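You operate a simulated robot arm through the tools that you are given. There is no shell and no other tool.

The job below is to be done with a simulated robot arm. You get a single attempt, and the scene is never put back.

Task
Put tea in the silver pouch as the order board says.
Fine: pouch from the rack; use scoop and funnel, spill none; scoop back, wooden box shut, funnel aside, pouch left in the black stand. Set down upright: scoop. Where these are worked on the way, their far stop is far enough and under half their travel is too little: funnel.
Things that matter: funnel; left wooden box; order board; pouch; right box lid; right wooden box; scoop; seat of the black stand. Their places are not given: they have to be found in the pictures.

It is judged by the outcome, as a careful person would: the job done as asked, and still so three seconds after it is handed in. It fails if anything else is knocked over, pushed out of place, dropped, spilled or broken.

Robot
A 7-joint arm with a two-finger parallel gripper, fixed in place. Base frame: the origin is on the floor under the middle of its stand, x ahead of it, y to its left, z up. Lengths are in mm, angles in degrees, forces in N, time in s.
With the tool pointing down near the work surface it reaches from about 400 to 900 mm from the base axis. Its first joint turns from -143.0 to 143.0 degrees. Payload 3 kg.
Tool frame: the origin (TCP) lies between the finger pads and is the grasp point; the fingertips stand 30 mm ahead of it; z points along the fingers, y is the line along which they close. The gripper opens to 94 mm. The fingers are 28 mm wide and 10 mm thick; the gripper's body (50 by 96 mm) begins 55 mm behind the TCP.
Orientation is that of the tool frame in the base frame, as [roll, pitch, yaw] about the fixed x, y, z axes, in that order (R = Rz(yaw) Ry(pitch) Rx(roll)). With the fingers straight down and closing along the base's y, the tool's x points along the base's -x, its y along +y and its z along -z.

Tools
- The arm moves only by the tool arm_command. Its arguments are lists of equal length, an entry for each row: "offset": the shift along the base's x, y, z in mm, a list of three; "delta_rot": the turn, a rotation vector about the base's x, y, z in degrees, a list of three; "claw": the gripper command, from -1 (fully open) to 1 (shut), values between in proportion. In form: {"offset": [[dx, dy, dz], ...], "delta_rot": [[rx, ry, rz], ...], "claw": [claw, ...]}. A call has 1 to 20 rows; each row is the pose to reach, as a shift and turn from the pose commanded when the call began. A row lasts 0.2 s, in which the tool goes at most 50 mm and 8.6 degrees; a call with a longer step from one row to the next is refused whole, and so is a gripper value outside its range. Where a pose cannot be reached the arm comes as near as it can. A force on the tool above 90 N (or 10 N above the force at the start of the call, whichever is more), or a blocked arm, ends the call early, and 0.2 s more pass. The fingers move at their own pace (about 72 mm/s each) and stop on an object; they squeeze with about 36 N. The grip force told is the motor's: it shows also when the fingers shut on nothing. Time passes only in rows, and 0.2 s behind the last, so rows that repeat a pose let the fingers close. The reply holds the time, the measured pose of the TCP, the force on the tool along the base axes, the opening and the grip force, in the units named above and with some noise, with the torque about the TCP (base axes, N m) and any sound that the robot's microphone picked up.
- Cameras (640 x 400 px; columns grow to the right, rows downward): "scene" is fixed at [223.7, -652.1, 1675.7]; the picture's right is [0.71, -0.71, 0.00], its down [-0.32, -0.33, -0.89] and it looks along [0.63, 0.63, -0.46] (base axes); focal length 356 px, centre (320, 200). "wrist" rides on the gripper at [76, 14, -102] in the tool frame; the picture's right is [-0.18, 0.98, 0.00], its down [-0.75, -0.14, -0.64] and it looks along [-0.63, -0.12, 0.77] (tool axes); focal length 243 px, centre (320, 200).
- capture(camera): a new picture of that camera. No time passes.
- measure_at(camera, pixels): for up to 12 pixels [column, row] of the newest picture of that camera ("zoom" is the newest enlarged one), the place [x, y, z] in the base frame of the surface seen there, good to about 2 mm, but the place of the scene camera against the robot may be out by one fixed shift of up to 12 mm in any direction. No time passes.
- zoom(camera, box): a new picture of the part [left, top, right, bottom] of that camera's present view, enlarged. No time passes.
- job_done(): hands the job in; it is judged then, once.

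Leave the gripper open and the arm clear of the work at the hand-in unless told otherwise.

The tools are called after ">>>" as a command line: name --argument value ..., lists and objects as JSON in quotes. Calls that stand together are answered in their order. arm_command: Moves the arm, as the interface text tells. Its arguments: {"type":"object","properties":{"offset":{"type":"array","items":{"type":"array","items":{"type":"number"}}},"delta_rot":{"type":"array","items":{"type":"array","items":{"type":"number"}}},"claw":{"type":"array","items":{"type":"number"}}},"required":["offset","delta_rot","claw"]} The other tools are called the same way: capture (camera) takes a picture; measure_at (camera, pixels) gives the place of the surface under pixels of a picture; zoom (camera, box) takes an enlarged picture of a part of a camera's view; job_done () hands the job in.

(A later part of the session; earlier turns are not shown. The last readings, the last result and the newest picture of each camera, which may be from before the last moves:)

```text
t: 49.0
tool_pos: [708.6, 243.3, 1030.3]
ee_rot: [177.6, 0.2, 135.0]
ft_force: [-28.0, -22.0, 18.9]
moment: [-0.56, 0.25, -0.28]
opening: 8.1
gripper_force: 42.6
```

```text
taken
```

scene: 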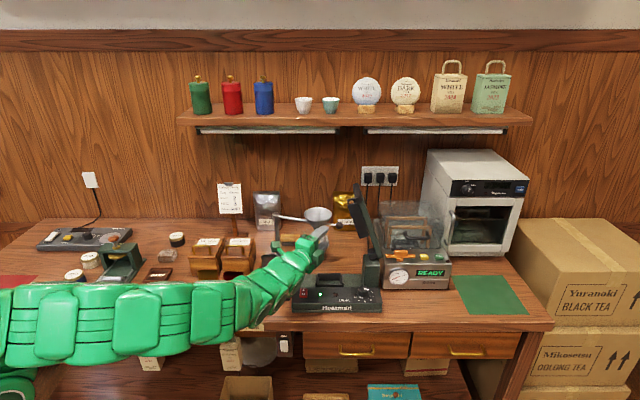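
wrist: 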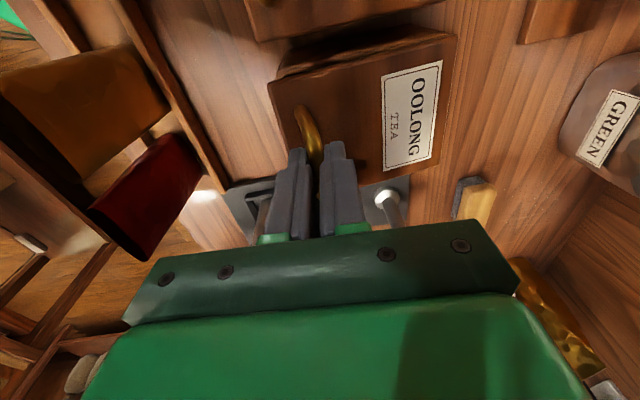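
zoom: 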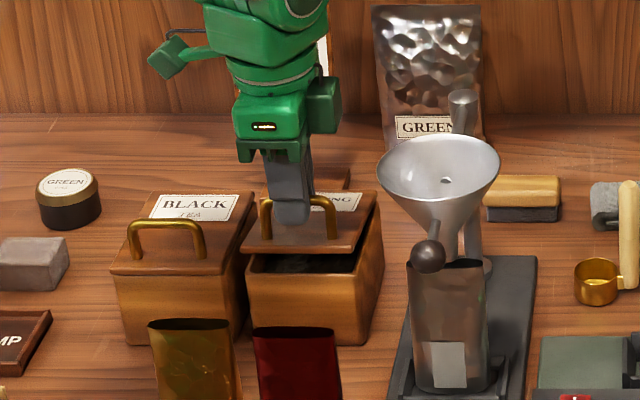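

The lid hinges at the back and opens. The force is radial outward from the hinge (~40 N), so I widen the arc by ~2 mm and go on to 30°.

>>> arm_command --offset '[[-1.2, -1.2, 1.2], [3, 3, 9], [6.7, 6.7, 15.7], [11.5, 11.5, 22], [16.4, 16.4, 28]]' --delta_rot '[[0, 0, 0], [0.9, -0.9, 0], [1.77, -1.77, 0], [2.65, -2.65, 0], [3.54, -3.54, 0]]' --claw '[1, 1, 1, 1, 1]'

>>> zoom --camera "scene" --box '[180, 190, 300, 290]'

```text
t: 50.2
tool_pos: [725.1, 258.9, 1059.1]
ee_rot: [172.4, 0.1, 135.0]
ft_force: [-8.0, -30.8, 34.6]
moment: [-0.56, -0.01, -1.1]
opening: 8.6
gripper_force: 42.6
```

```text
4.00 times, centred on (240, 240) of scene
```

zoom: 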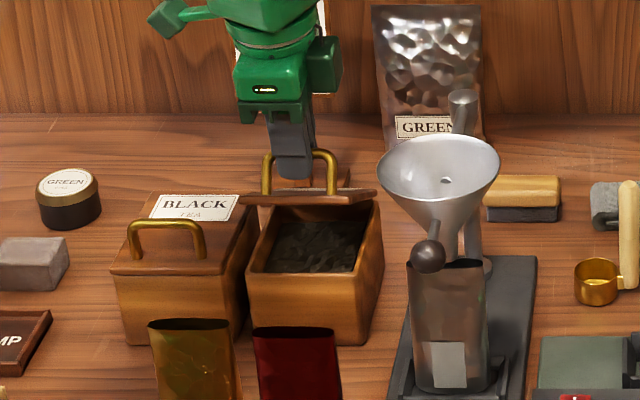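

Tea is visible in the box. The force is still radial outward (44 N), so I widen the arc a bit more and continue to 60°.

>>> arm_command --offset '[[-0.2, -0.2, 2.5], [5, 5, 8], [10.7, 10.7, 13.2], [16.8, 16.8, 17], [23.1, 23.1, 20.3], [29.6, 29.6, 22.8], [36.2, 36.2, 24.3]]' --delta_rot '[[0, 0, 0], [0.9, -0.9, 0], [1.77, -1.77, 0], [2.65, -2.65, 0], [3.54, -3.54, 0], [4.4, -4.4, 0], [5.3, -5.3, 0]]' --claw '[1, 1, 1, 1, 1, 1, 1]'

>>> zoom --camera "scene" --box '[180, 190, 300, 290]'

>>> capture --camera "wrist"

```text
t: 51.8
tool_pos: [761.4, 295.7, 1080.6]
ee_rot: [165.2, 0.0, 135.1]
ft_force: [4.5, -5.8, -2.5]
moment: [-0.09, 0.1, -0.93]
opening: 9.0
gripper_force: 43.6
```

```text
4.00 times, centred on (240, 240) of scene
```

zoom: 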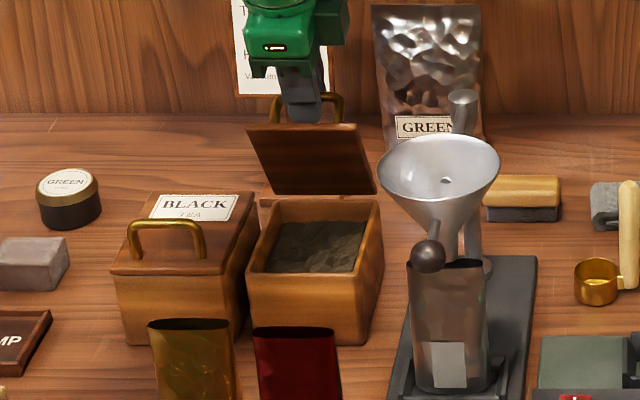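

```text
taken
```

wrist: 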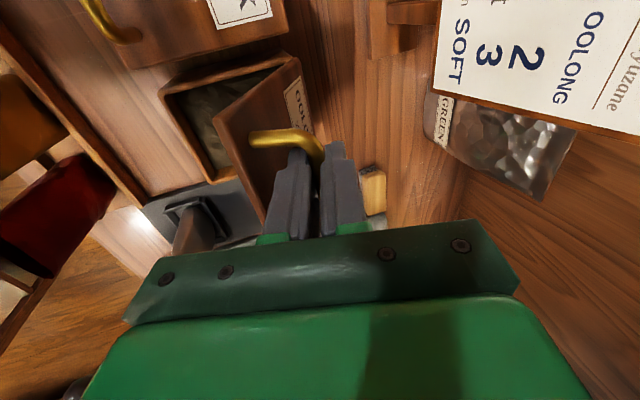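

Forces are nearly zero. Continue to about 90°.

>>> arm_command --offset '[[6.7, 6.7, 0.3], [13.4, 13.4, 0.2], [20, 20, -1.2], [26.6, 26.6, -3.2], [33, 33, -6.3], [39.2, 39.2, -10]]' --delta_rot '[[0.9, -0.9, 0], [1.77, -1.77, 0], [2.65, -2.65, 0], [3.54, -3.54, 0], [4.4, -4.4, 0], [5.3, -5.3, 0]]' --claw '[1, 1, 1, 1, 1, 1]'

>>> zoom --camera "scene" --box '[180, 190, 300, 290]'

>>> capture --camera "wrist"

```text
t: 53.2
tool_pos: [801.9, 335.2, 1073.1]
ee_rot: [157.3, 0.1, 135.1]
ft_force: [5.8, 0.8, 12.7]
moment: [0.0, -0.03, -1.23]
opening: 8.9
gripper_force: 42.3
```

```text
4.00 times, centred on (240, 240) of scene
```

zoom: 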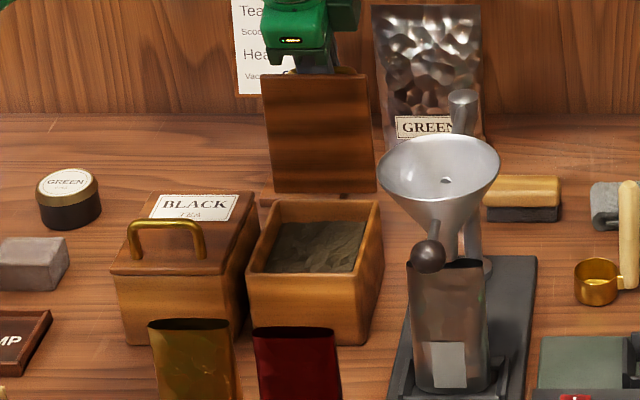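

```text
taken
```

wrist: 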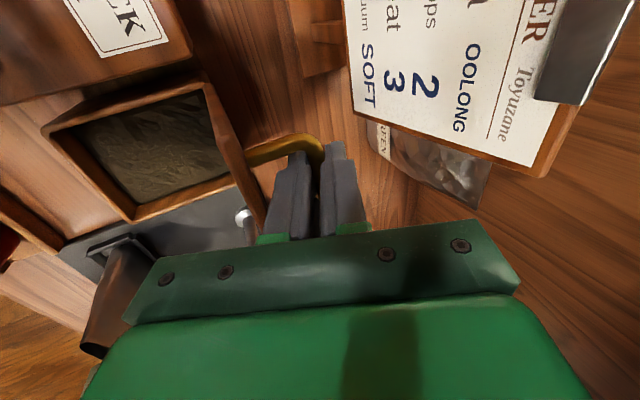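

Lid is near 90°. I go a little past vertical (about 8° more), feeling for its stop.

>>> arm_command --offset '[[3.2, 3.2, -2.3], [6.3, 6.3, -5], [9.2, 9.2, -7.9]]' --delta_rot '[[0.6, -0.6, 0], [1.2, -1.2, 0], [1.77, -1.77, 0]]' --claw '[1, 1, 1]'

>>> zoom --camera "scene" --box '[180, 190, 300, 290]'

>>> capture --camera "wrist"

```text
t: 54.0
tool_pos: [810.4, 343.6, 1066.7]
ee_rot: [154.8, 0.2, 134.9]
ft_force: [10.3, 8.0, 42.4]
moment: [-0.28, 0.81, -1.44]
opening: 9.0
gripper_force: 43.0
```

```text
4.00 times, centred on (240, 240) of scene
```

zoom: 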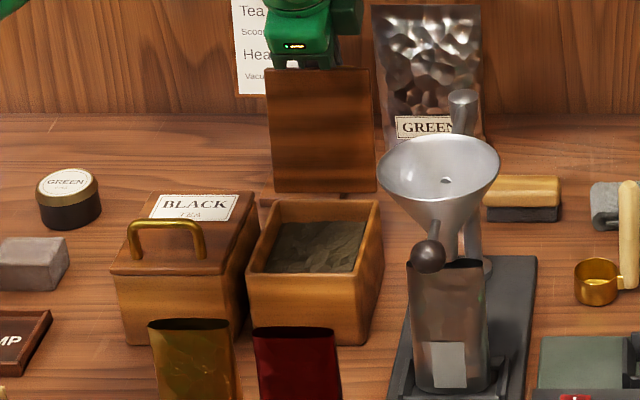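

```text
taken
```

wrist: 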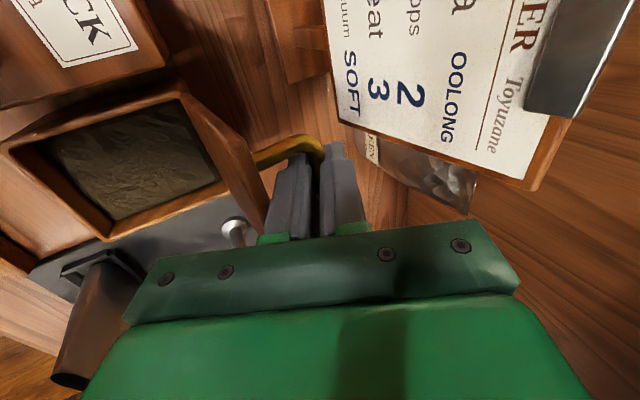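

The force is radial again (43 N outward), not a stop. The lid is past vertical. I relieve 2 mm, then open the fingers only slightly (20 mm) so the inner finger doesn't push the lid.

>>> arm_command --offset '[[0.8, 0.8, 1.7], [0.8, 0.8, 1.7], [0.8, 0.8, 1.7], [0.8, 0.8, 1.7]]' --delta_rot '[[0, 0, 0], [0, 0, 0], [0, 0, 0], [0, 0, 0]]' --claw '[1, 0.57, 0.57, 0.57]'

>>> zoom --camera "scene" --box '[180, 190, 300, 290]'

>>> capture --camera "wrist"

```text
t: 55.0
tool_pos: [811.2, 345.6, 1063.9]
ee_rot: [155.1, -0.1, 135.0]
ft_force: [4.3, 1.9, 23.5]
moment: [-0.58, 0.35, -0.13]
opening: 12.8
gripper_force: 0.0
```

```text
4.00 times, centred on (240, 240) of scene
```

zoom: 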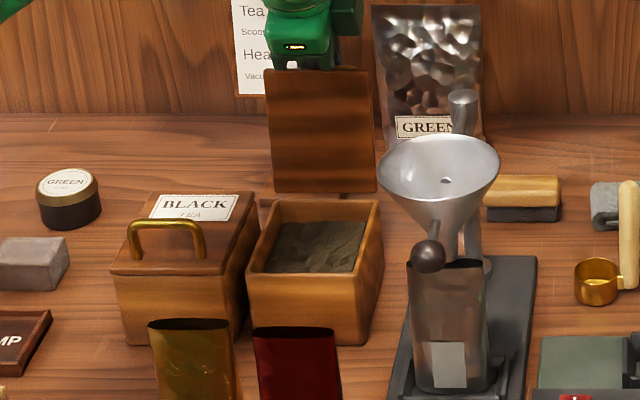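

```text
taken
```

wrist: 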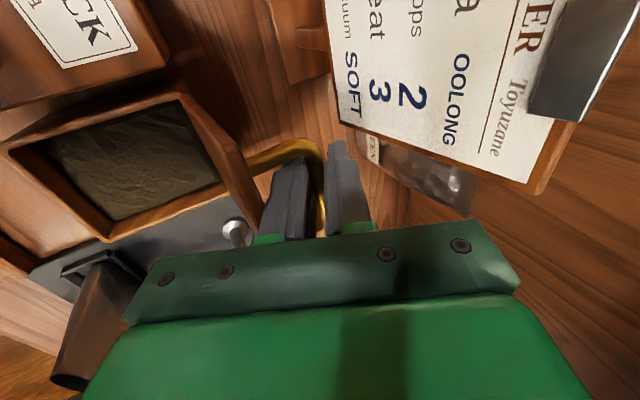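

The opening only reached 12.8 mm and some force remains. Zoom in the wrist view to see what the fingers touch.

>>> zoom --camera "wrist" --box '[220, 100, 400, 250]'

>>> zoom --camera "scene" --box '[230, 180, 290, 240]'

```text
2.67 times, centred on (310, 175) of wrist
```

zoom: 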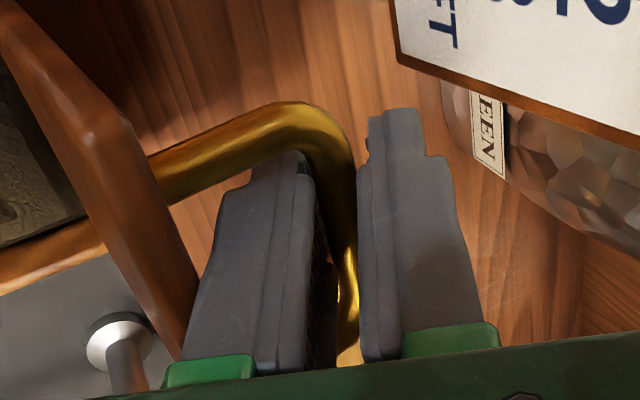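

```text
6.67 times, centred on (260, 210) of scene
```

zoom: 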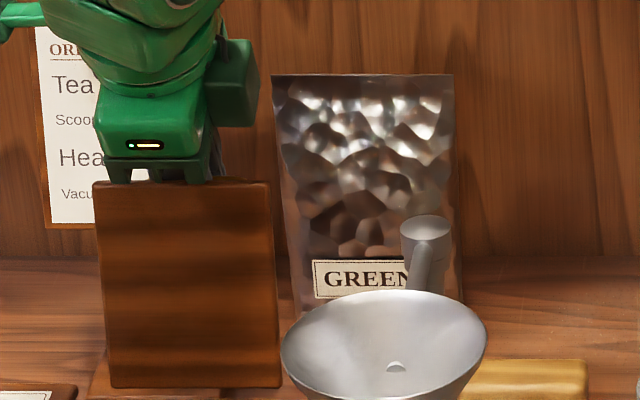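

The inner finger's back lightly touches the lid's free edge. I narrow the opening a hair and slide out upward along the tool's axis.

>>> arm_command --offset '[[0, 0, 0], [-0.8, -0.8, 4], [-2.2, -2.2, 10], [-4.5, -4.5, 18], [-7, -7, 27], [-9, -9, 38], [-9, -9, 60]]' --delta_rot '[[0, 0, 0], [0, 0, 0], [0, 0, 0], [0, 0, 0], [0, 0, 0], [0, 0, 0], [0, 0, 0]]' --claw '[0.74, 0.74, 0.74, 0.74, 0.74, 0.74, 0.74]'

>>> zoom --camera "scene" --box '[180, 170, 300, 290]'

>>> capture --camera "wrist"

```text
t: 56.6
tool_pos: [803.8, 334.6, 1126.8]
ee_rot: [155.0, 0.0, 135.1]
ft_force: [-0.1, 0.4, -0.6]
moment: [-0.01, 0.0, 0.02]
opening: 12.1
gripper_force: 0.1
```

```text
3.33 times, centred on (240, 230) of scene
```

zoom: 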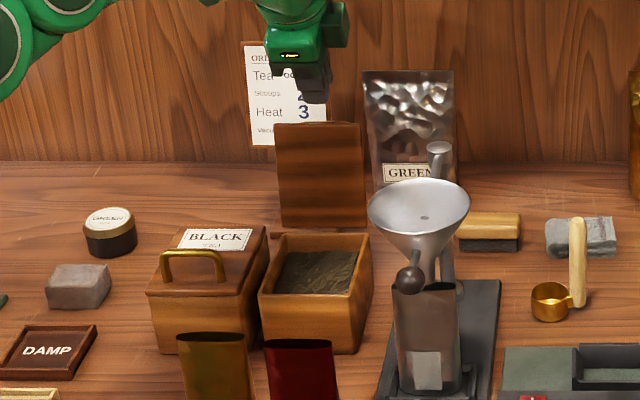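

```text
taken
```

wrist: 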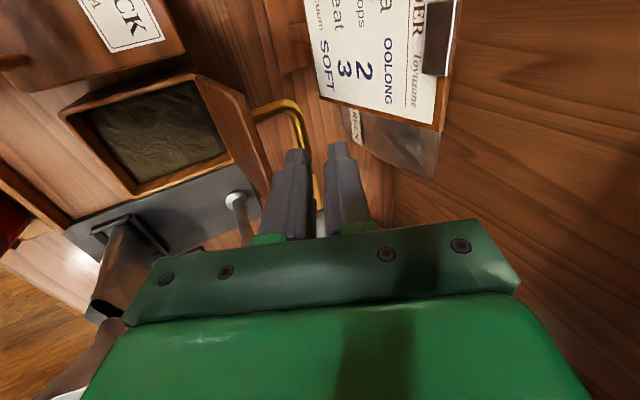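

The lid stays open. From here I measure the tea surface and the box's rim.

>>> measure_at --camera "wrist" --pixels '[[150, 130], [120, 125], [180, 110], [190, 150], [140, 165], [66, 115], [187, 80], [232, 160], [136, 193], [85, 120], [215, 152], [245, 150]]'

>>> zoom --camera "wrist" --box '[40, 50, 260, 210]'

```text
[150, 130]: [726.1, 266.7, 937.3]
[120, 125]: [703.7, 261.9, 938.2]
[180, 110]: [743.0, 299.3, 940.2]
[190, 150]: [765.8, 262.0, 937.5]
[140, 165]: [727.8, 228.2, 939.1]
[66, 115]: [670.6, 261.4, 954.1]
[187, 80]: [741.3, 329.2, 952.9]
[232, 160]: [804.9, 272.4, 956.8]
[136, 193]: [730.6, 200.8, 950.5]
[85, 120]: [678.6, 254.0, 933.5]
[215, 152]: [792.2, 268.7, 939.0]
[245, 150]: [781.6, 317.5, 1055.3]
```

```text
2.50 times, centred on (150, 130) of wrist
```

zoom: 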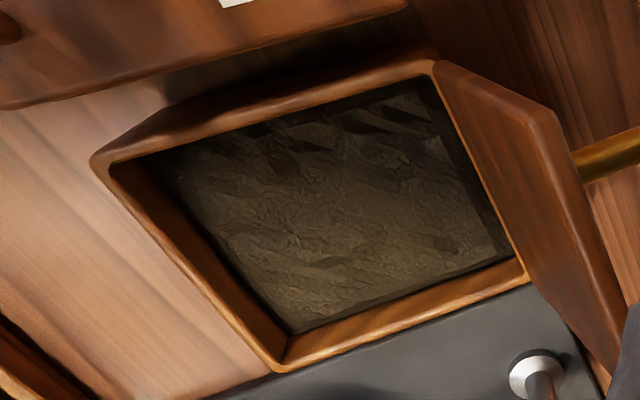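

The tea surface lies at z≈938, the rim at z≈955. Next the scoop. I move away up over the funnel to (700,120,1220) and level the tool.

>>> arm_command --offset '[[-12, -15, 25], [-26, -45, 50], [-42, -80, 75], [-60, -120, 93], [-75, -150, 93], [-90, -182, 93], [-104, -214, 93]]' --delta_rot '[[-2.5, 2.5, 0], [-5, 5, 0], [-7.7, 7.7, 0], [-10.5, 10.5, 0], [-13, 13, 0], [-15.5, 15.5, 0], [-17.7, 17.7, 0]]' --claw '[0.74, 0.5, 0.3, 0, -0.2, -0.2, -0.2]'

>>> capture --camera "scene"

```text
t: 58.2
tool_pos: [698.5, 122.2, 1219.9]
ee_rot: [-179.8, 0.1, 135.1]
ft_force: [-0.2, -0.6, -0.3]
moment: [0.03, -0.01, -0.01]
opening: 56.7
gripper_force: 0.1
```

```text
taken
```

scene: 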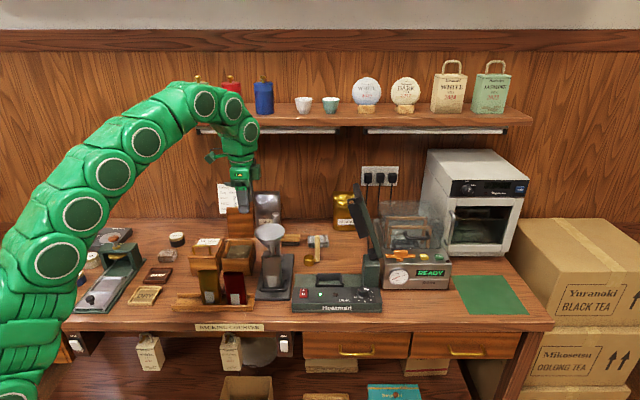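

Now yaw +65° while moving to (770,20,1180), to the right of the funnel.

>>> arm_command --offset '[[9, -13, 0], [18, -26, 0], [27, -39, 0], [36, -52, -5], [45, -65, -12], [54, -78, -20], [63, -90, -30], [71.5, -102, -40]]' --delta_rot '[[0, 0, 8.2], [0, 0, 16.4], [0, 0, 24.6], [0, 0, 32.8], [0, 0, 41], [0, 0, 49.2], [0, 0, 57.4], [0, 0, 65]]' --claw '[-0.2, -0.2, -0.2, -0.2, -0.2, -0.2, -0.2, -0.2]'

>>> capture --camera "wrist"

```text
t: 60.0
tool_pos: [766.8, 19.3, 1177.4]
ee_rot: [-179.8, 0.0, -159.7]
ft_force: [0.2, 0.5, -1.1]
moment: [0.01, -0.02, -0.02]
opening: 56.4
gripper_force: 0.0
```

```text
taken
```

wrist: 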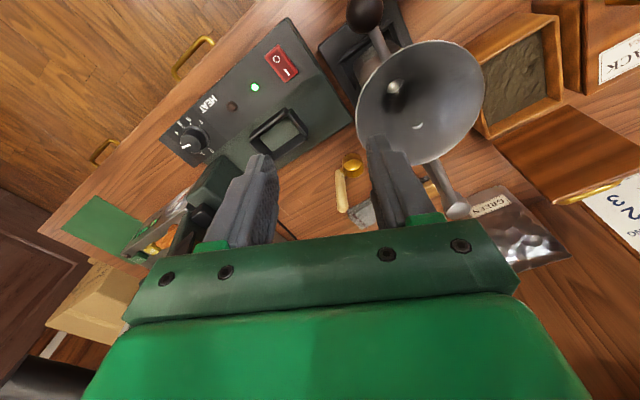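

The scoop is visible at (350,170). Zoom to measure its handle and cup exactly.

>>> zoom --camera "wrist" --box '[300, 130, 390, 230]'

>>> measure_at --camera "wrist" --pixels '[[343, 160], [362, 167], [352, 152], [352, 178], [340, 175], [342, 195], [343, 207], [347, 207], [339, 206], [343, 211]]'

```text
4.00 times, centred on (345, 180) of wrist
```

zoom: 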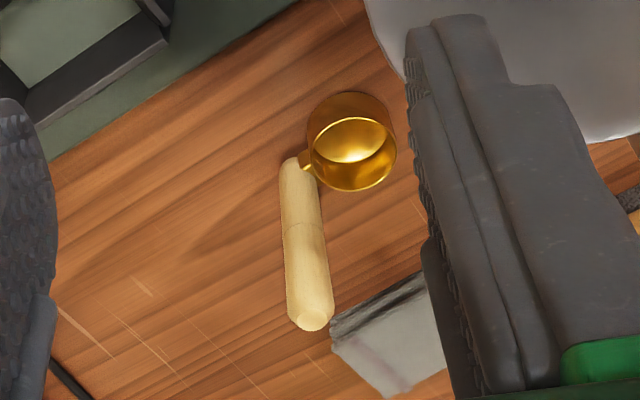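

```text
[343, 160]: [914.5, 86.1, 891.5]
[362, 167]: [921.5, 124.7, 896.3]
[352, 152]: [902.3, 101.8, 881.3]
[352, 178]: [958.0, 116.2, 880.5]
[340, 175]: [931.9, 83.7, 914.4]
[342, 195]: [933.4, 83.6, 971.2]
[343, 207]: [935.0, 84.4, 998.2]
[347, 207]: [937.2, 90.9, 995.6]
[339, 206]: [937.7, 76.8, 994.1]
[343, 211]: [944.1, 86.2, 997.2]
```

Measure the cup's rim in the zoom: (395,158), (309,150), (352,189), (352,120) and the interior bottom.

>>> measure_at --camera "zoom" --pixels '[[395, 158], [309, 150], [352, 190], [340, 120], [370, 122], [385, 180], [320, 178], [345, 145], [352, 100], [302, 165], [350, 170]]'

```text
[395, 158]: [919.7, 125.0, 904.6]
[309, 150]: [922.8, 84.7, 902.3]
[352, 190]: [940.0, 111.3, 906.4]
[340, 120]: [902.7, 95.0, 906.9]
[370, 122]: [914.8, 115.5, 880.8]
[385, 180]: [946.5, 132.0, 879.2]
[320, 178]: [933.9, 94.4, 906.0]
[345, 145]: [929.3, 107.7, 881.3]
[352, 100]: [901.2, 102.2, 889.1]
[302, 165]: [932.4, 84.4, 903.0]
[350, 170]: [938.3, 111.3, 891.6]
```

Handle axis is at (939.5,84), ~14 mm thick, top z 998; cup centre (920,105), radius 20, rim z 906. I tilt the tool 25° outward (bearing 20°) and approach via the right of the funnel to just above the handle top.

>>> arm_command --offset '[[20, 0, -15], [42, 0, -32], [63, 0, -50], [83, 1, -67], [102, 15, -92], [121, 30, -117], [140, 45, -140], [140, 45, -140]]' --delta_rot '[[2.14, -5.87, 0], [4.27, -11.75, 0], [6.41, -17.6, 0], [8.55, -23.5, 0], [8.55, -23.5, 0], [8.55, -23.5, 0], [8.55, -23.5, 0], [8.55, -23.5, 0]]' --claw '[-0.2, -0.2, -0.2, -0.1, 0, 0, 0, 0]'

>>> capture --camera "wrist"

>>> zoom --camera "scene" --box '[230, 170, 390, 290]'

```text
t: 61.8
tool_pos: [909.4, 65.7, 1037.4]
ee_rot: [-179.8, 24.9, -160.1]
ft_force: [0.3, -0.1, 0.2]
moment: [0.04, -0.01, -0.01]
opening: 47.1
gripper_force: 0.0
```

```text
taken
```

wrist: 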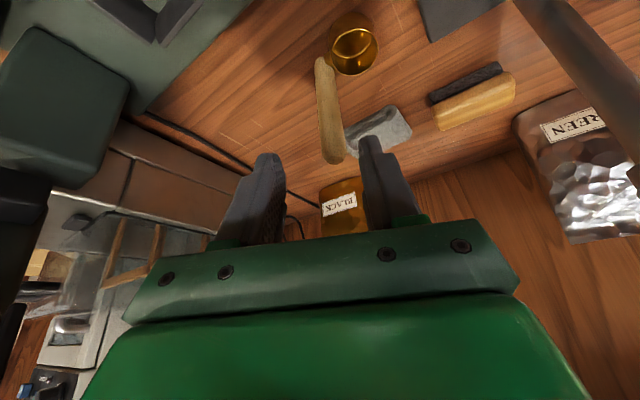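

```text
3.33 times, centred on (310, 230) of scene
```

zoom: 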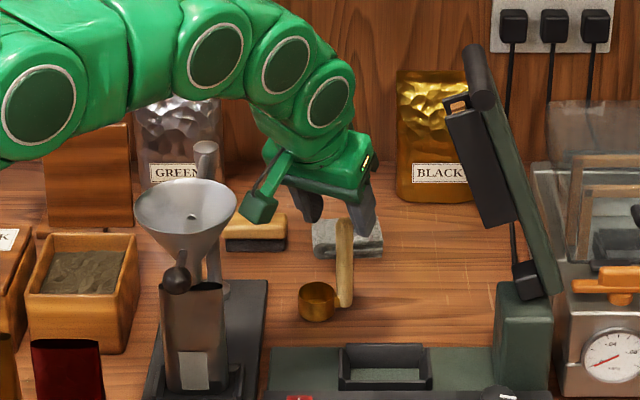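

Close to the handle; measure its top from here.

>>> measure_at --camera "wrist" --pixels '[[332, 150], [322, 150], [341, 150], [332, 162], [328, 110], [318, 110], [337, 110]]'

>>> zoom --camera "wrist" --box '[230, 20, 420, 220]'

```text
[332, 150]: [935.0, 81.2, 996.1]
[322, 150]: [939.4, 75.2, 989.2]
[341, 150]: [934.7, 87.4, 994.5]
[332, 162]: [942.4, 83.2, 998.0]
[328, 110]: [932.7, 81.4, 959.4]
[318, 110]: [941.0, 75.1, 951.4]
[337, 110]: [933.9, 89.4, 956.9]
```

```text
2.00 times, centred on (325, 120) of wrist
```

zoom: 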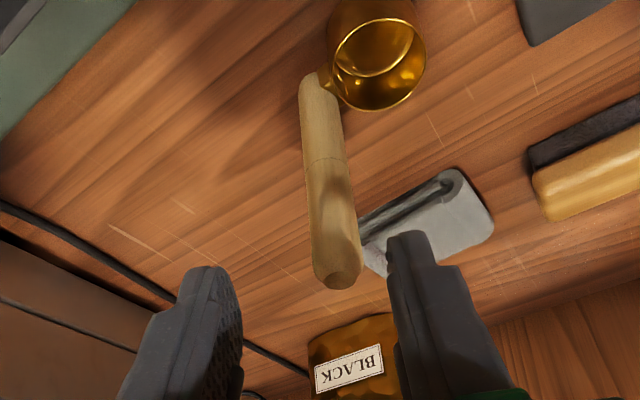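

Handle axis ≈ (940,83.3). First line up sideways, then slide down along the tool axis to TCP z 975 and close on the handle.

>>> arm_command --offset '[[4, 8, 0], [4, 8, 0], [11, 10.5, -15.6], [18, 13, -31.2], [24.6, 15.5, -46.8], [31.5, 18.1, -62.4], [31.5, 18.1, -62.4]]' --delta_rot '[[0, 0, 0], [0, 0, 0], [0, 0, 0], [0, 0, 0], [0, 0, 0], [0, 0, 0], [0, 0, 0]]' --claw '[0, 0, 0, 0, 0, 0, 0]'

>>> capture --camera "wrist"

>>> zoom --camera "scene" --box '[230, 190, 390, 290]'

```text
t: 63.4
tool_pos: [940.4, 81.3, 975.4]
ee_rot: [-179.9, 25.1, -160.0]
ft_force: [0.7, 0.3, -0.3]
moment: [-0.02, 0.02, -0.01]
opening: 46.9
gripper_force: 0.0
```

```text
taken
```

wrist: 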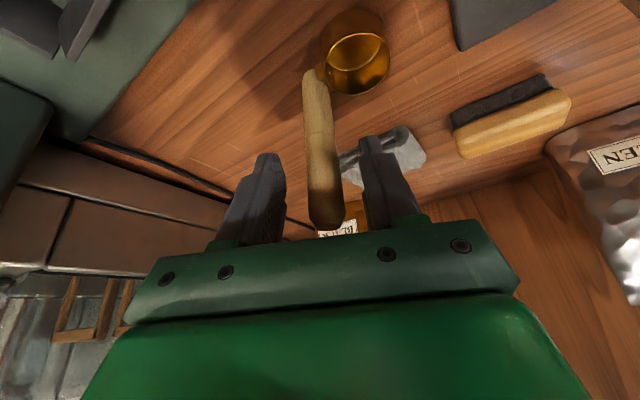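

```text
4.00 times, centred on (310, 240) of scene
```

zoom: 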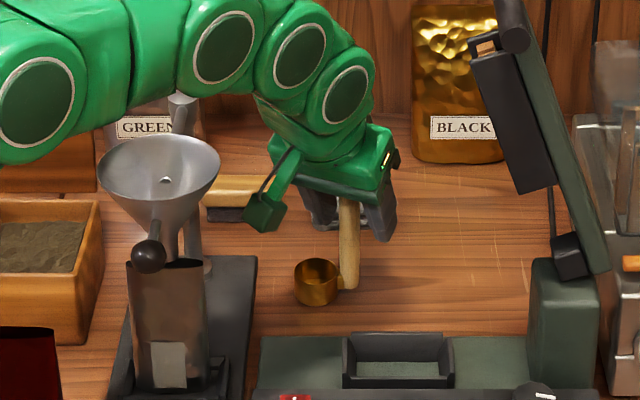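

The handle is between the fingers. Close slowly.

>>> arm_command --offset '[[0, 0, 0], [0, 0, 0], [0, 0, 0], [0, 0, 0], [0, 0, 0]]' --delta_rot '[[0, 0, 0], [0, 0, 0], [0, 0, 0], [0, 0, 0], [0, 0, 0]]' --claw '[0.3, 0.5, 0.65, 1, 1]'

>>> capture --camera "wrist"

```text
t: 64.6
tool_pos: [940.9, 83.1, 974.6]
ee_rot: [-180.0, 25.0, -160.0]
ft_force: [0.7, -0.4, 0.8]
moment: [0.04, 0.02, 0.0]
opening: 20.5
gripper_force: 35.2
```

```text
taken
```

wrist: 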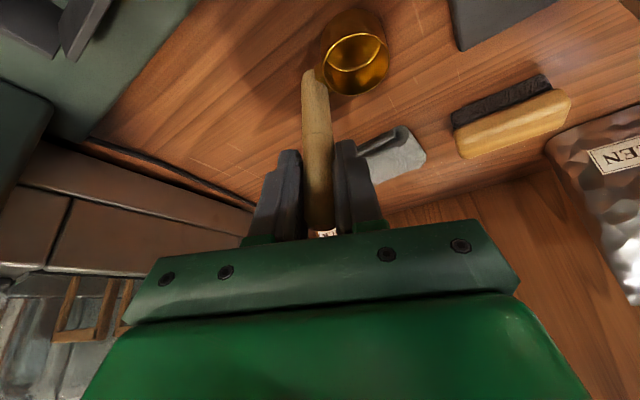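

Scoop gripped. I lift it and draw it back on the right of the funnel, up to about (815,50,1213).

>>> arm_command --offset '[[0, 0, 5], [0, 0, 15], [-2, -1, 45], [-10, -3, 88], [-32, -10, 128], [-62, -20, 162], [-93, -30, 196], [-123, -33, 234], [-123, -33, 238]]' --delta_rot '[[0, 0, 0], [0, 0, 0], [0, 0, 0], [0, 0, 0], [0, 0, 0], [0, 0, 0], [0, 0, 0], [0, 0, 0], [0, 0, 0]]' --claw '[1, 1, 1, 1, 1, 1, 1, 1, 1]'

>>> capture --camera "wrist"

>>> capture --camera "scene"

```text
t: 66.6
tool_pos: [817.7, 49.3, 1214.1]
ee_rot: [180.0, 25.1, -160.0]
ft_force: [1.0, 0.1, -0.9]
moment: [-0.02, 0.0, 0.0]
opening: 20.0
gripper_force: 36.4
```

```text
taken
```

wrist: 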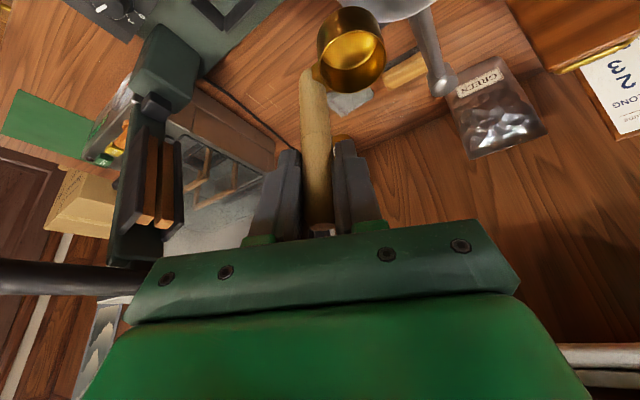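

```text
taken
```

scene: 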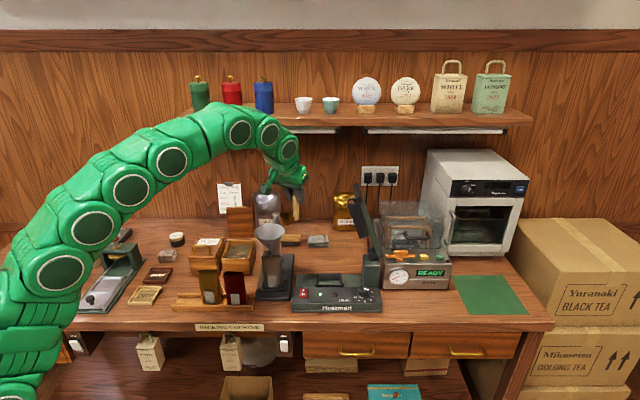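

Scoop is held level. Before filling it I rehearse the pouring motion with the empty cup, to be sure the arm can do it. First yaw +10° and go to (780,51,1215), putting the cup over the funnel.

>>> arm_command --offset '[[-18, 1, 1], [-37.5, 1.7, 1]]' --delta_rot '[[0, 0, 5], [0, 0, 10]]' --claw '[1, 1]'

>>> capture --camera "wrist"

>>> zoom --camera "scene" --box '[200, 160, 360, 300]'

```text
t: 67.2
tool_pos: [780.6, 50.1, 1215.1]
ee_rot: [-179.9, 25.0, -149.9]
ft_force: [-0.5, 0.1, -1.1]
moment: [0.01, -0.05, 0.01]
opening: 19.8
gripper_force: 36.2
```

```text
taken
```

wrist: 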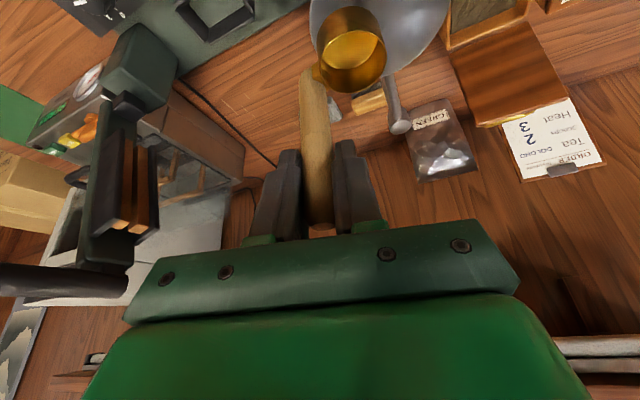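

```text
2.86 times, centred on (280, 230) of scene
```

zoom: 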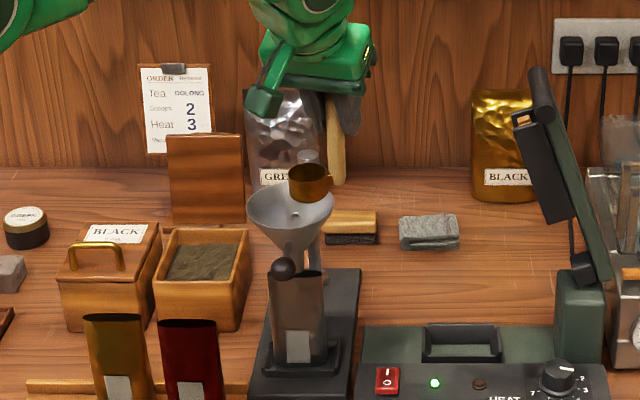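

Measure the held cup in the scene zoom to verify where it is relative to the TCP.

>>> measure_at --camera "zoom" --pixels '[[291, 172], [329, 174], [310, 190], [310, 180], [310, 168], [336, 175], [300, 198]]'

>>> zoom --camera "wrist" --box '[290, 0, 410, 110]'

>>> measure_at --camera "wrist" --pixels '[[318, 62], [384, 58], [350, 90], [345, 32], [370, 78], [330, 78], [350, 50]]'

```text
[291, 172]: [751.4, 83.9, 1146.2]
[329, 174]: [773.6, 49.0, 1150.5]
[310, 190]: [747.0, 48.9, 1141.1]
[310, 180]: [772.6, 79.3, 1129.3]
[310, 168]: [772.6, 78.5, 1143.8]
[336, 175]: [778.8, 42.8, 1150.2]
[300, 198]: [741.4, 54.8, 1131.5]
```

```text
3.64 times, centred on (350, 55) of wrist
```

zoom: 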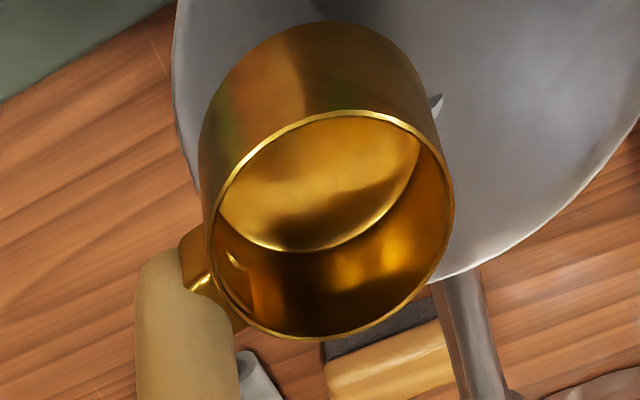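

```text
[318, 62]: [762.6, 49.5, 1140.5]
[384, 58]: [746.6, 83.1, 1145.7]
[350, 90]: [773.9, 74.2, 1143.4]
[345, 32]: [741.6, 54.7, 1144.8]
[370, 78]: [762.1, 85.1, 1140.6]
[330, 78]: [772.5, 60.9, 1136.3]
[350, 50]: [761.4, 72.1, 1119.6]
```

The cup is where I computed: centre (756.5,67), rim z≈1145. Now the empty rehearsal of the pour, first up to 64° tilt.

>>> arm_command --offset '[[-5, 8.6, 0], [-10.3, 17.9, 0], [-15.9, 27.6, 0], [-21.7, 37.5, 0], [-27.4, 47.5, 0], [-33.1, 57.4, -3], [-38.6, 66.9, -10], [-43.8, 75.9, -20]]' --delta_rot '[[-6.93, -4, 0], [-13.86, -8, 0], [-20.78, -12, 0], [-27.7, -16, 0], [-34.64, -20, 0], [-41.6, -24, 0], [-48.5, -28, 0], [-55.4, -32, 0]]' --claw '[1, 1, 1, 1, 1, 1, 1, 1]'

>>> zoom --camera "scene" --box '[180, 140, 360, 300]'

>>> capture --camera "wrist"

```text
t: 69.0
tool_pos: [736.5, 127.2, 1196.4]
ee_rot: [-113.7, 10.6, -127.2]
ft_force: [-0.2, -0.4, -1.1]
moment: [0.06, 0.05, -0.01]
opening: 17.8
gripper_force: 36.1
```

```text
2.50 times, centred on (270, 220) of scene
```

zoom: 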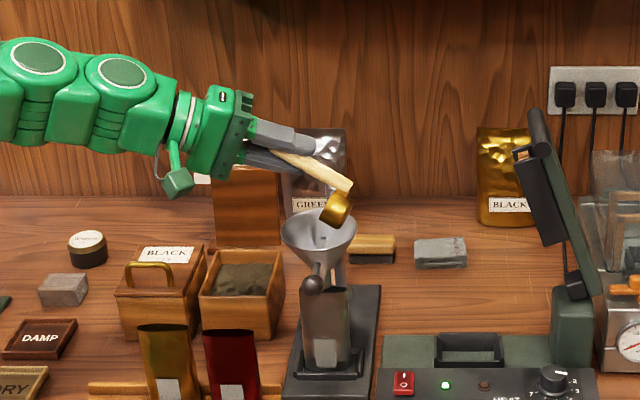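

```text
taken
```

wrist: 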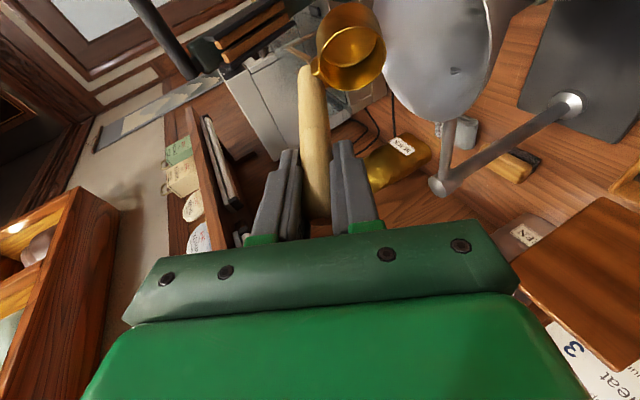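

The tilt works. Check the lip position relative to the funnel: measure cup points in the scene zoom.

>>> zoom --camera "scene" --box '[270, 190, 340, 250]'

>>> measure_at --camera "wrist" --pixels '[[385, 50], [350, 88], [318, 70], [322, 40], [345, 28], [370, 35], [378, 70]]'

```text
6.67 times, centred on (305, 220) of scene
```

zoom: 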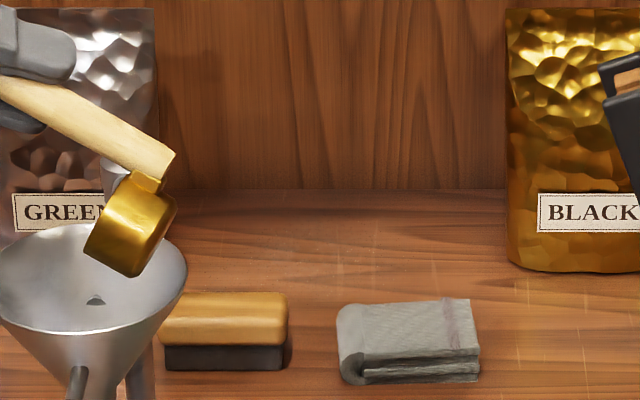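

```text
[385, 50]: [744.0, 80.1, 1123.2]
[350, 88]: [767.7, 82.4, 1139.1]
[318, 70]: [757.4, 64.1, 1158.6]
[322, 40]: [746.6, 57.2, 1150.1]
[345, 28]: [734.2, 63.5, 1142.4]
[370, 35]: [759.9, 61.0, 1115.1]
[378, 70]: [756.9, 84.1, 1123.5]
```

The lip is near (750,82,1123), well inside the funnel circle. Continue the rehearsal to 112° tilt.

>>> arm_command --offset '[[-4.8, 8.2, -10], [-9.1, 15.7, -19], [-12.8, 22.2, -28], [-15.9, 27.5, -37], [-18.2, 31.5, -45], [-19.8, 34.3, -53]]' --delta_rot '[[-6.93, -4, 0], [-13.86, -8, 0], [-20.78, -12, 0], [-27.7, -16, 0], [-34.64, -20, 0], [-41.6, -24, 0]]' --claw '[1, 1, 1, 1, 1, 1]'

>>> zoom --camera "scene" --box '[180, 140, 360, 300]'

>>> capture --camera "wrist"

```text
t: 70.4
tool_pos: [716.1, 161.9, 1142.6]
ee_rot: [-69.7, -9.3, -126.6]
ft_force: [1.0, 0.8, -0.7]
moment: [0.04, 0.02, 0.0]
opening: 17.7
gripper_force: 35.4
```

```text
2.50 times, centred on (270, 220) of scene
```

zoom: 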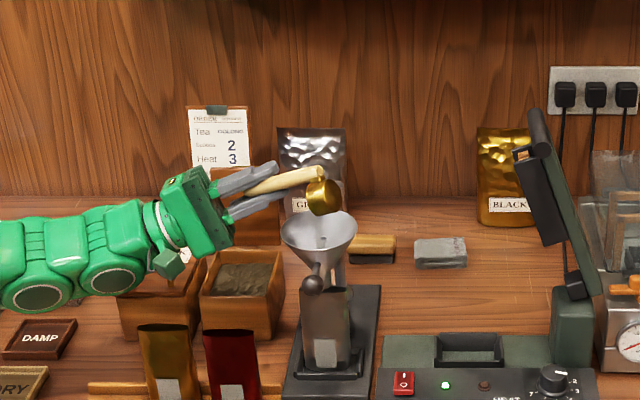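

```text
taken
```

wrist: 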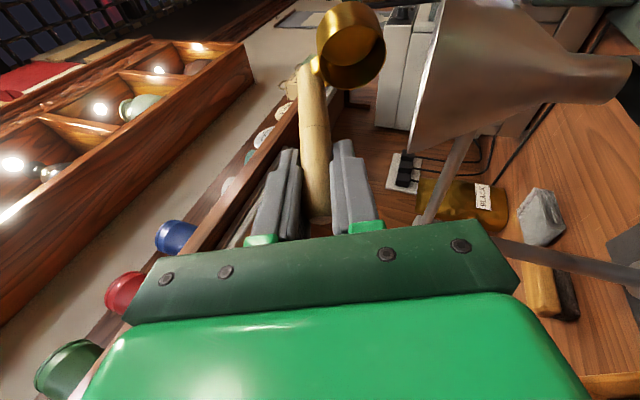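

The full 112° pour pose is reachable. Now I reverse the rehearsal back to upright.

>>> arm_command --offset '[[1.6, -2.8, 8], [3.9, -6.8, 16], [7, -12.1, 25], [10.7, -18.6, 34], [15, -26.1, 43], [19.8, -34.3, 53], [25, -43.3, 63], [30.5, -52.8, 70], [36.2, -62.7, 73], [41.9, -72.7, 73], [47.7, -82.6, 73], [53.3, -92.3, 73], [58.6, -101.6, 73], [63.6, -110.2, 73]]' --delta_rot '[[6.93, 4, 0], [13.86, 8, 0], [20.78, 12, 0], [27.7, 16, 0], [34.64, 20, 0], [41.6, 24, 0], [48.5, 28, 0], [55.4, 32, 0], [62.4, 36, 0], [69.3, 40, 0], [76.2, 44, 0], [83.1, 48, 0], [90.1, 52, 0], [97, 56, 0]]' --claw '[1, 1, 1, 1, 1, 1, 1, 1, 1, 1, 1, 1, 1, 1]'

>>> capture --camera "wrist"

```text
t: 73.4
tool_pos: [780.3, 51.4, 1215.0]
ee_rot: [179.9, 25.0, -149.9]
ft_force: [-1.0, -0.4, -1.7]
moment: [-0.04, -0.04, 0.01]
opening: 17.9
gripper_force: 35.8
```

```text
taken
```

wrist: 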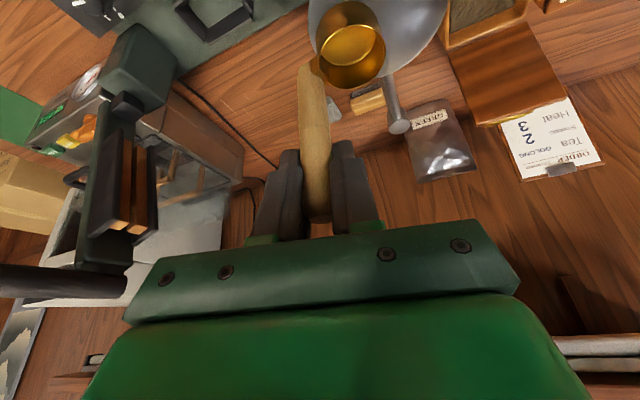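

The scoop seems to have settled slightly in the grip (opening 20 → 18). Measure the rim to check its level.

>>> zoom --camera "wrist" --box '[290, 0, 410, 110]'

>>> measure_at --camera "zoom" --pixels '[[205, 190], [450, 175], [330, 110], [270, 135], [420, 130], [250, 290], [330, 322], [420, 270], [130, 300], [180, 290], [220, 240]]'

```text
3.64 times, centred on (350, 55) of wrist
```

zoom: 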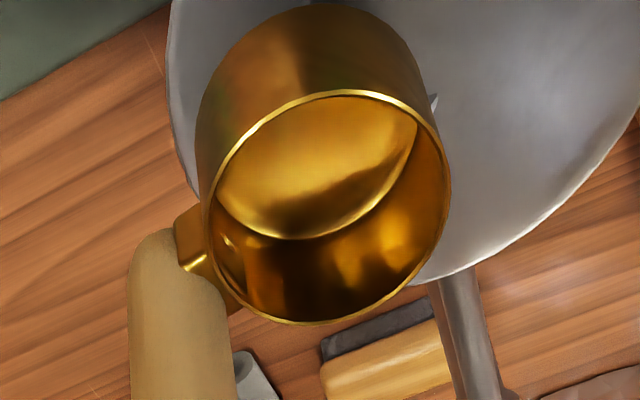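

```text
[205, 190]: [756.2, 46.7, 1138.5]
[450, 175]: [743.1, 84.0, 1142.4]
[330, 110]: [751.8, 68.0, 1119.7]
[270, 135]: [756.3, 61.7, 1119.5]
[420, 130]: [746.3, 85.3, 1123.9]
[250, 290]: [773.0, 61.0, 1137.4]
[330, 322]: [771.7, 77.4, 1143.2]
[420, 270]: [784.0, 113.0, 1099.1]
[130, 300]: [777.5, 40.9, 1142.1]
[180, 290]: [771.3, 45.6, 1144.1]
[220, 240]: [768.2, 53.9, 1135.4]
```

>>> measure_at --camera "zoom" --pixels '[[340, 92], [280, 106], [228, 150], [208, 205], [225, 275], [265, 311], [315, 324], [375, 308], [425, 262], [447, 205], [440, 150], [410, 110]]'

```text
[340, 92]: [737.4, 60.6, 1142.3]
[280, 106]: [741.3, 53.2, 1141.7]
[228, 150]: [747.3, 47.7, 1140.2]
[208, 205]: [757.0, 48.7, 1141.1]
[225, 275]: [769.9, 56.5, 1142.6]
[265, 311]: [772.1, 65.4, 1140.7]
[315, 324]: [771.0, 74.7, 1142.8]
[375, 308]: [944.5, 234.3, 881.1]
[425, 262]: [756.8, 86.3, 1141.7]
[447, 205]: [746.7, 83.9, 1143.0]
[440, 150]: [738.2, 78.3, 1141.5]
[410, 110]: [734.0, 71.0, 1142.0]
```

The cup is still level (rim z≈1142 all round), just ~3 mm lower in the grip. Now carry it over to the OOLONG box: yaw −30°, to (744,243), and down to z 1075 (cup bottom ≈ 975, above the rim).

>>> arm_command --offset '[[-6, 32, 2], [-12, 64, 2], [-18, 96, 2], [-24, 128, 2], [-30, 160, 0], [-36, 192, -20], [-36, 192, -60], [-36, 192, -100], [-36, 192, -140], [-36, 192, -140]]' --delta_rot '[[0, 0, -5], [0, 0, -10], [0, 0, -15], [0, 0, -20], [0, 0, -25], [0, 0, -30], [0, 0, -30], [0, 0, -30], [0, 0, -30], [0, 0, -30]]' --claw '[1, 1, 1, 1, 1, 1, 1, 1, 1, 1]'

>>> capture --camera "wrist"

>>> zoom --camera "scene" --box '[180, 170, 300, 290]'

```text
t: 75.6
tool_pos: [745.1, 242.4, 1075.9]
ee_rot: [-179.9, 25.0, 180.0]
ft_force: [0.0, 0.6, 0.3]
moment: [0.01, -0.03, 0.0]
opening: 17.9
gripper_force: 35.9
```

```text
taken
```

wrist: 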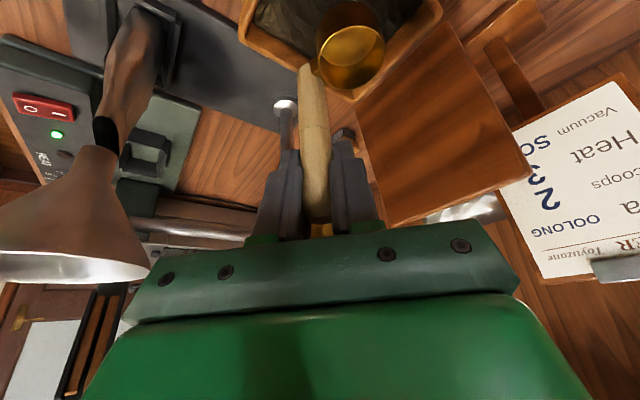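

```text
3.33 times, centred on (240, 230) of scene
```

zoom: 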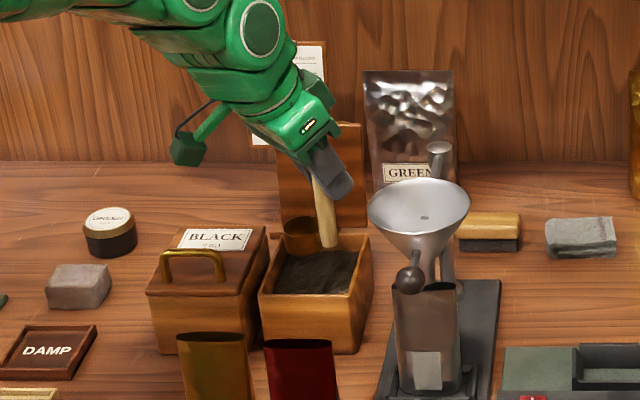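

The cup hovers over the box. Check clearances between cup, handle and the box's inner walls.

>>> zoom --camera "wrist" --box '[230, 0, 450, 110]'

>>> measure_at --camera "zoom" --pixels '[[40, 110], [60, 30], [330, 280], [590, 60], [330, 170], [275, 80], [440, 90], [400, 250], [100, 120], [270, 230], [120, 40]]'

```text
2.91 times, centred on (340, 55) of wrist
```

zoom: 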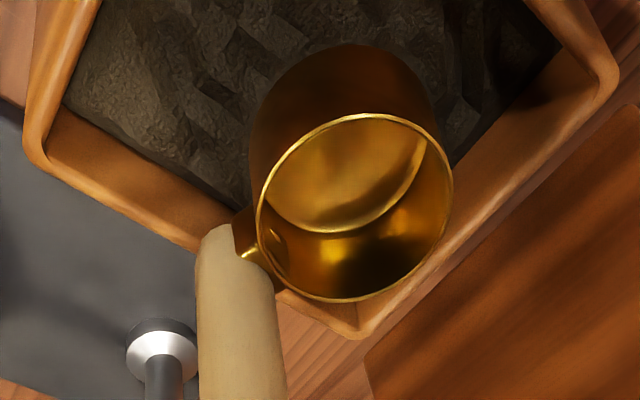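

```text
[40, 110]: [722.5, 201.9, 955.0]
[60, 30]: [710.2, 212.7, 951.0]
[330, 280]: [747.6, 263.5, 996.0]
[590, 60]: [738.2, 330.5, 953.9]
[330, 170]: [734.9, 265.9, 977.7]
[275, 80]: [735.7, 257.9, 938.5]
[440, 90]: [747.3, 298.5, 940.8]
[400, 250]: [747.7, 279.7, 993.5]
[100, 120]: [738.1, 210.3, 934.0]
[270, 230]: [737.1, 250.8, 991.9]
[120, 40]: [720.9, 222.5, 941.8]
```

Clearances are fine. Lower the cup to just above the tea surface, then into it slowly.

>>> arm_command --offset '[[0, 0, -12], [0, 0, -24], [0, 0, -34], [0, 0, -40], [0, 0, -45], [0, 0, -50]]' --delta_rot '[[0, 0, 0], [0, 0, 0], [0, 0, 0], [0, 0, 0], [0, 0, 0], [0, 0, 0]]' --claw '[1, 1, 1, 1, 1, 1]'

>>> zoom --camera "wrist" --box '[230, 0, 450, 110]'

>>> zoom --camera "scene" --box '[200, 190, 280, 270]'

```text
t: 77.0
tool_pos: [743.7, 243.3, 1024.8]
ee_rot: [-179.9, 25.0, -179.9]
ft_force: [-0.7, -0.5, -0.5]
moment: [-0.02, -0.01, -0.01]
opening: 17.9
gripper_force: 35.7
```

```text
2.91 times, centred on (340, 55) of wrist
```

zoom: 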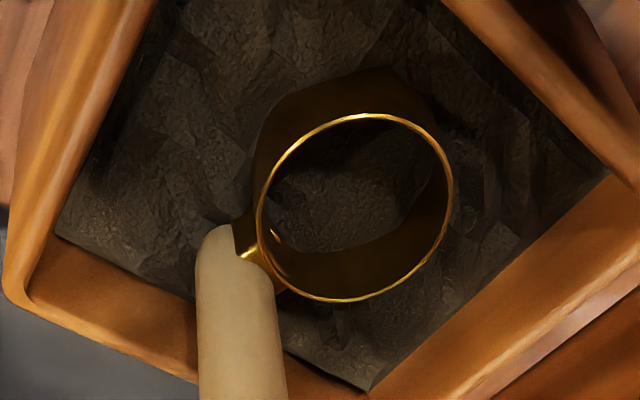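

```text
5.00 times, centred on (240, 230) of scene
```

zoom: 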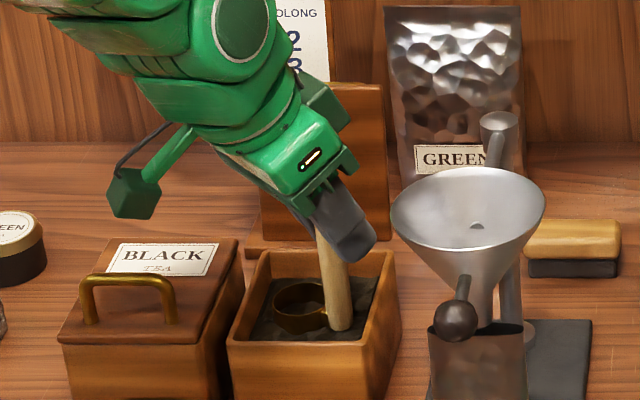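

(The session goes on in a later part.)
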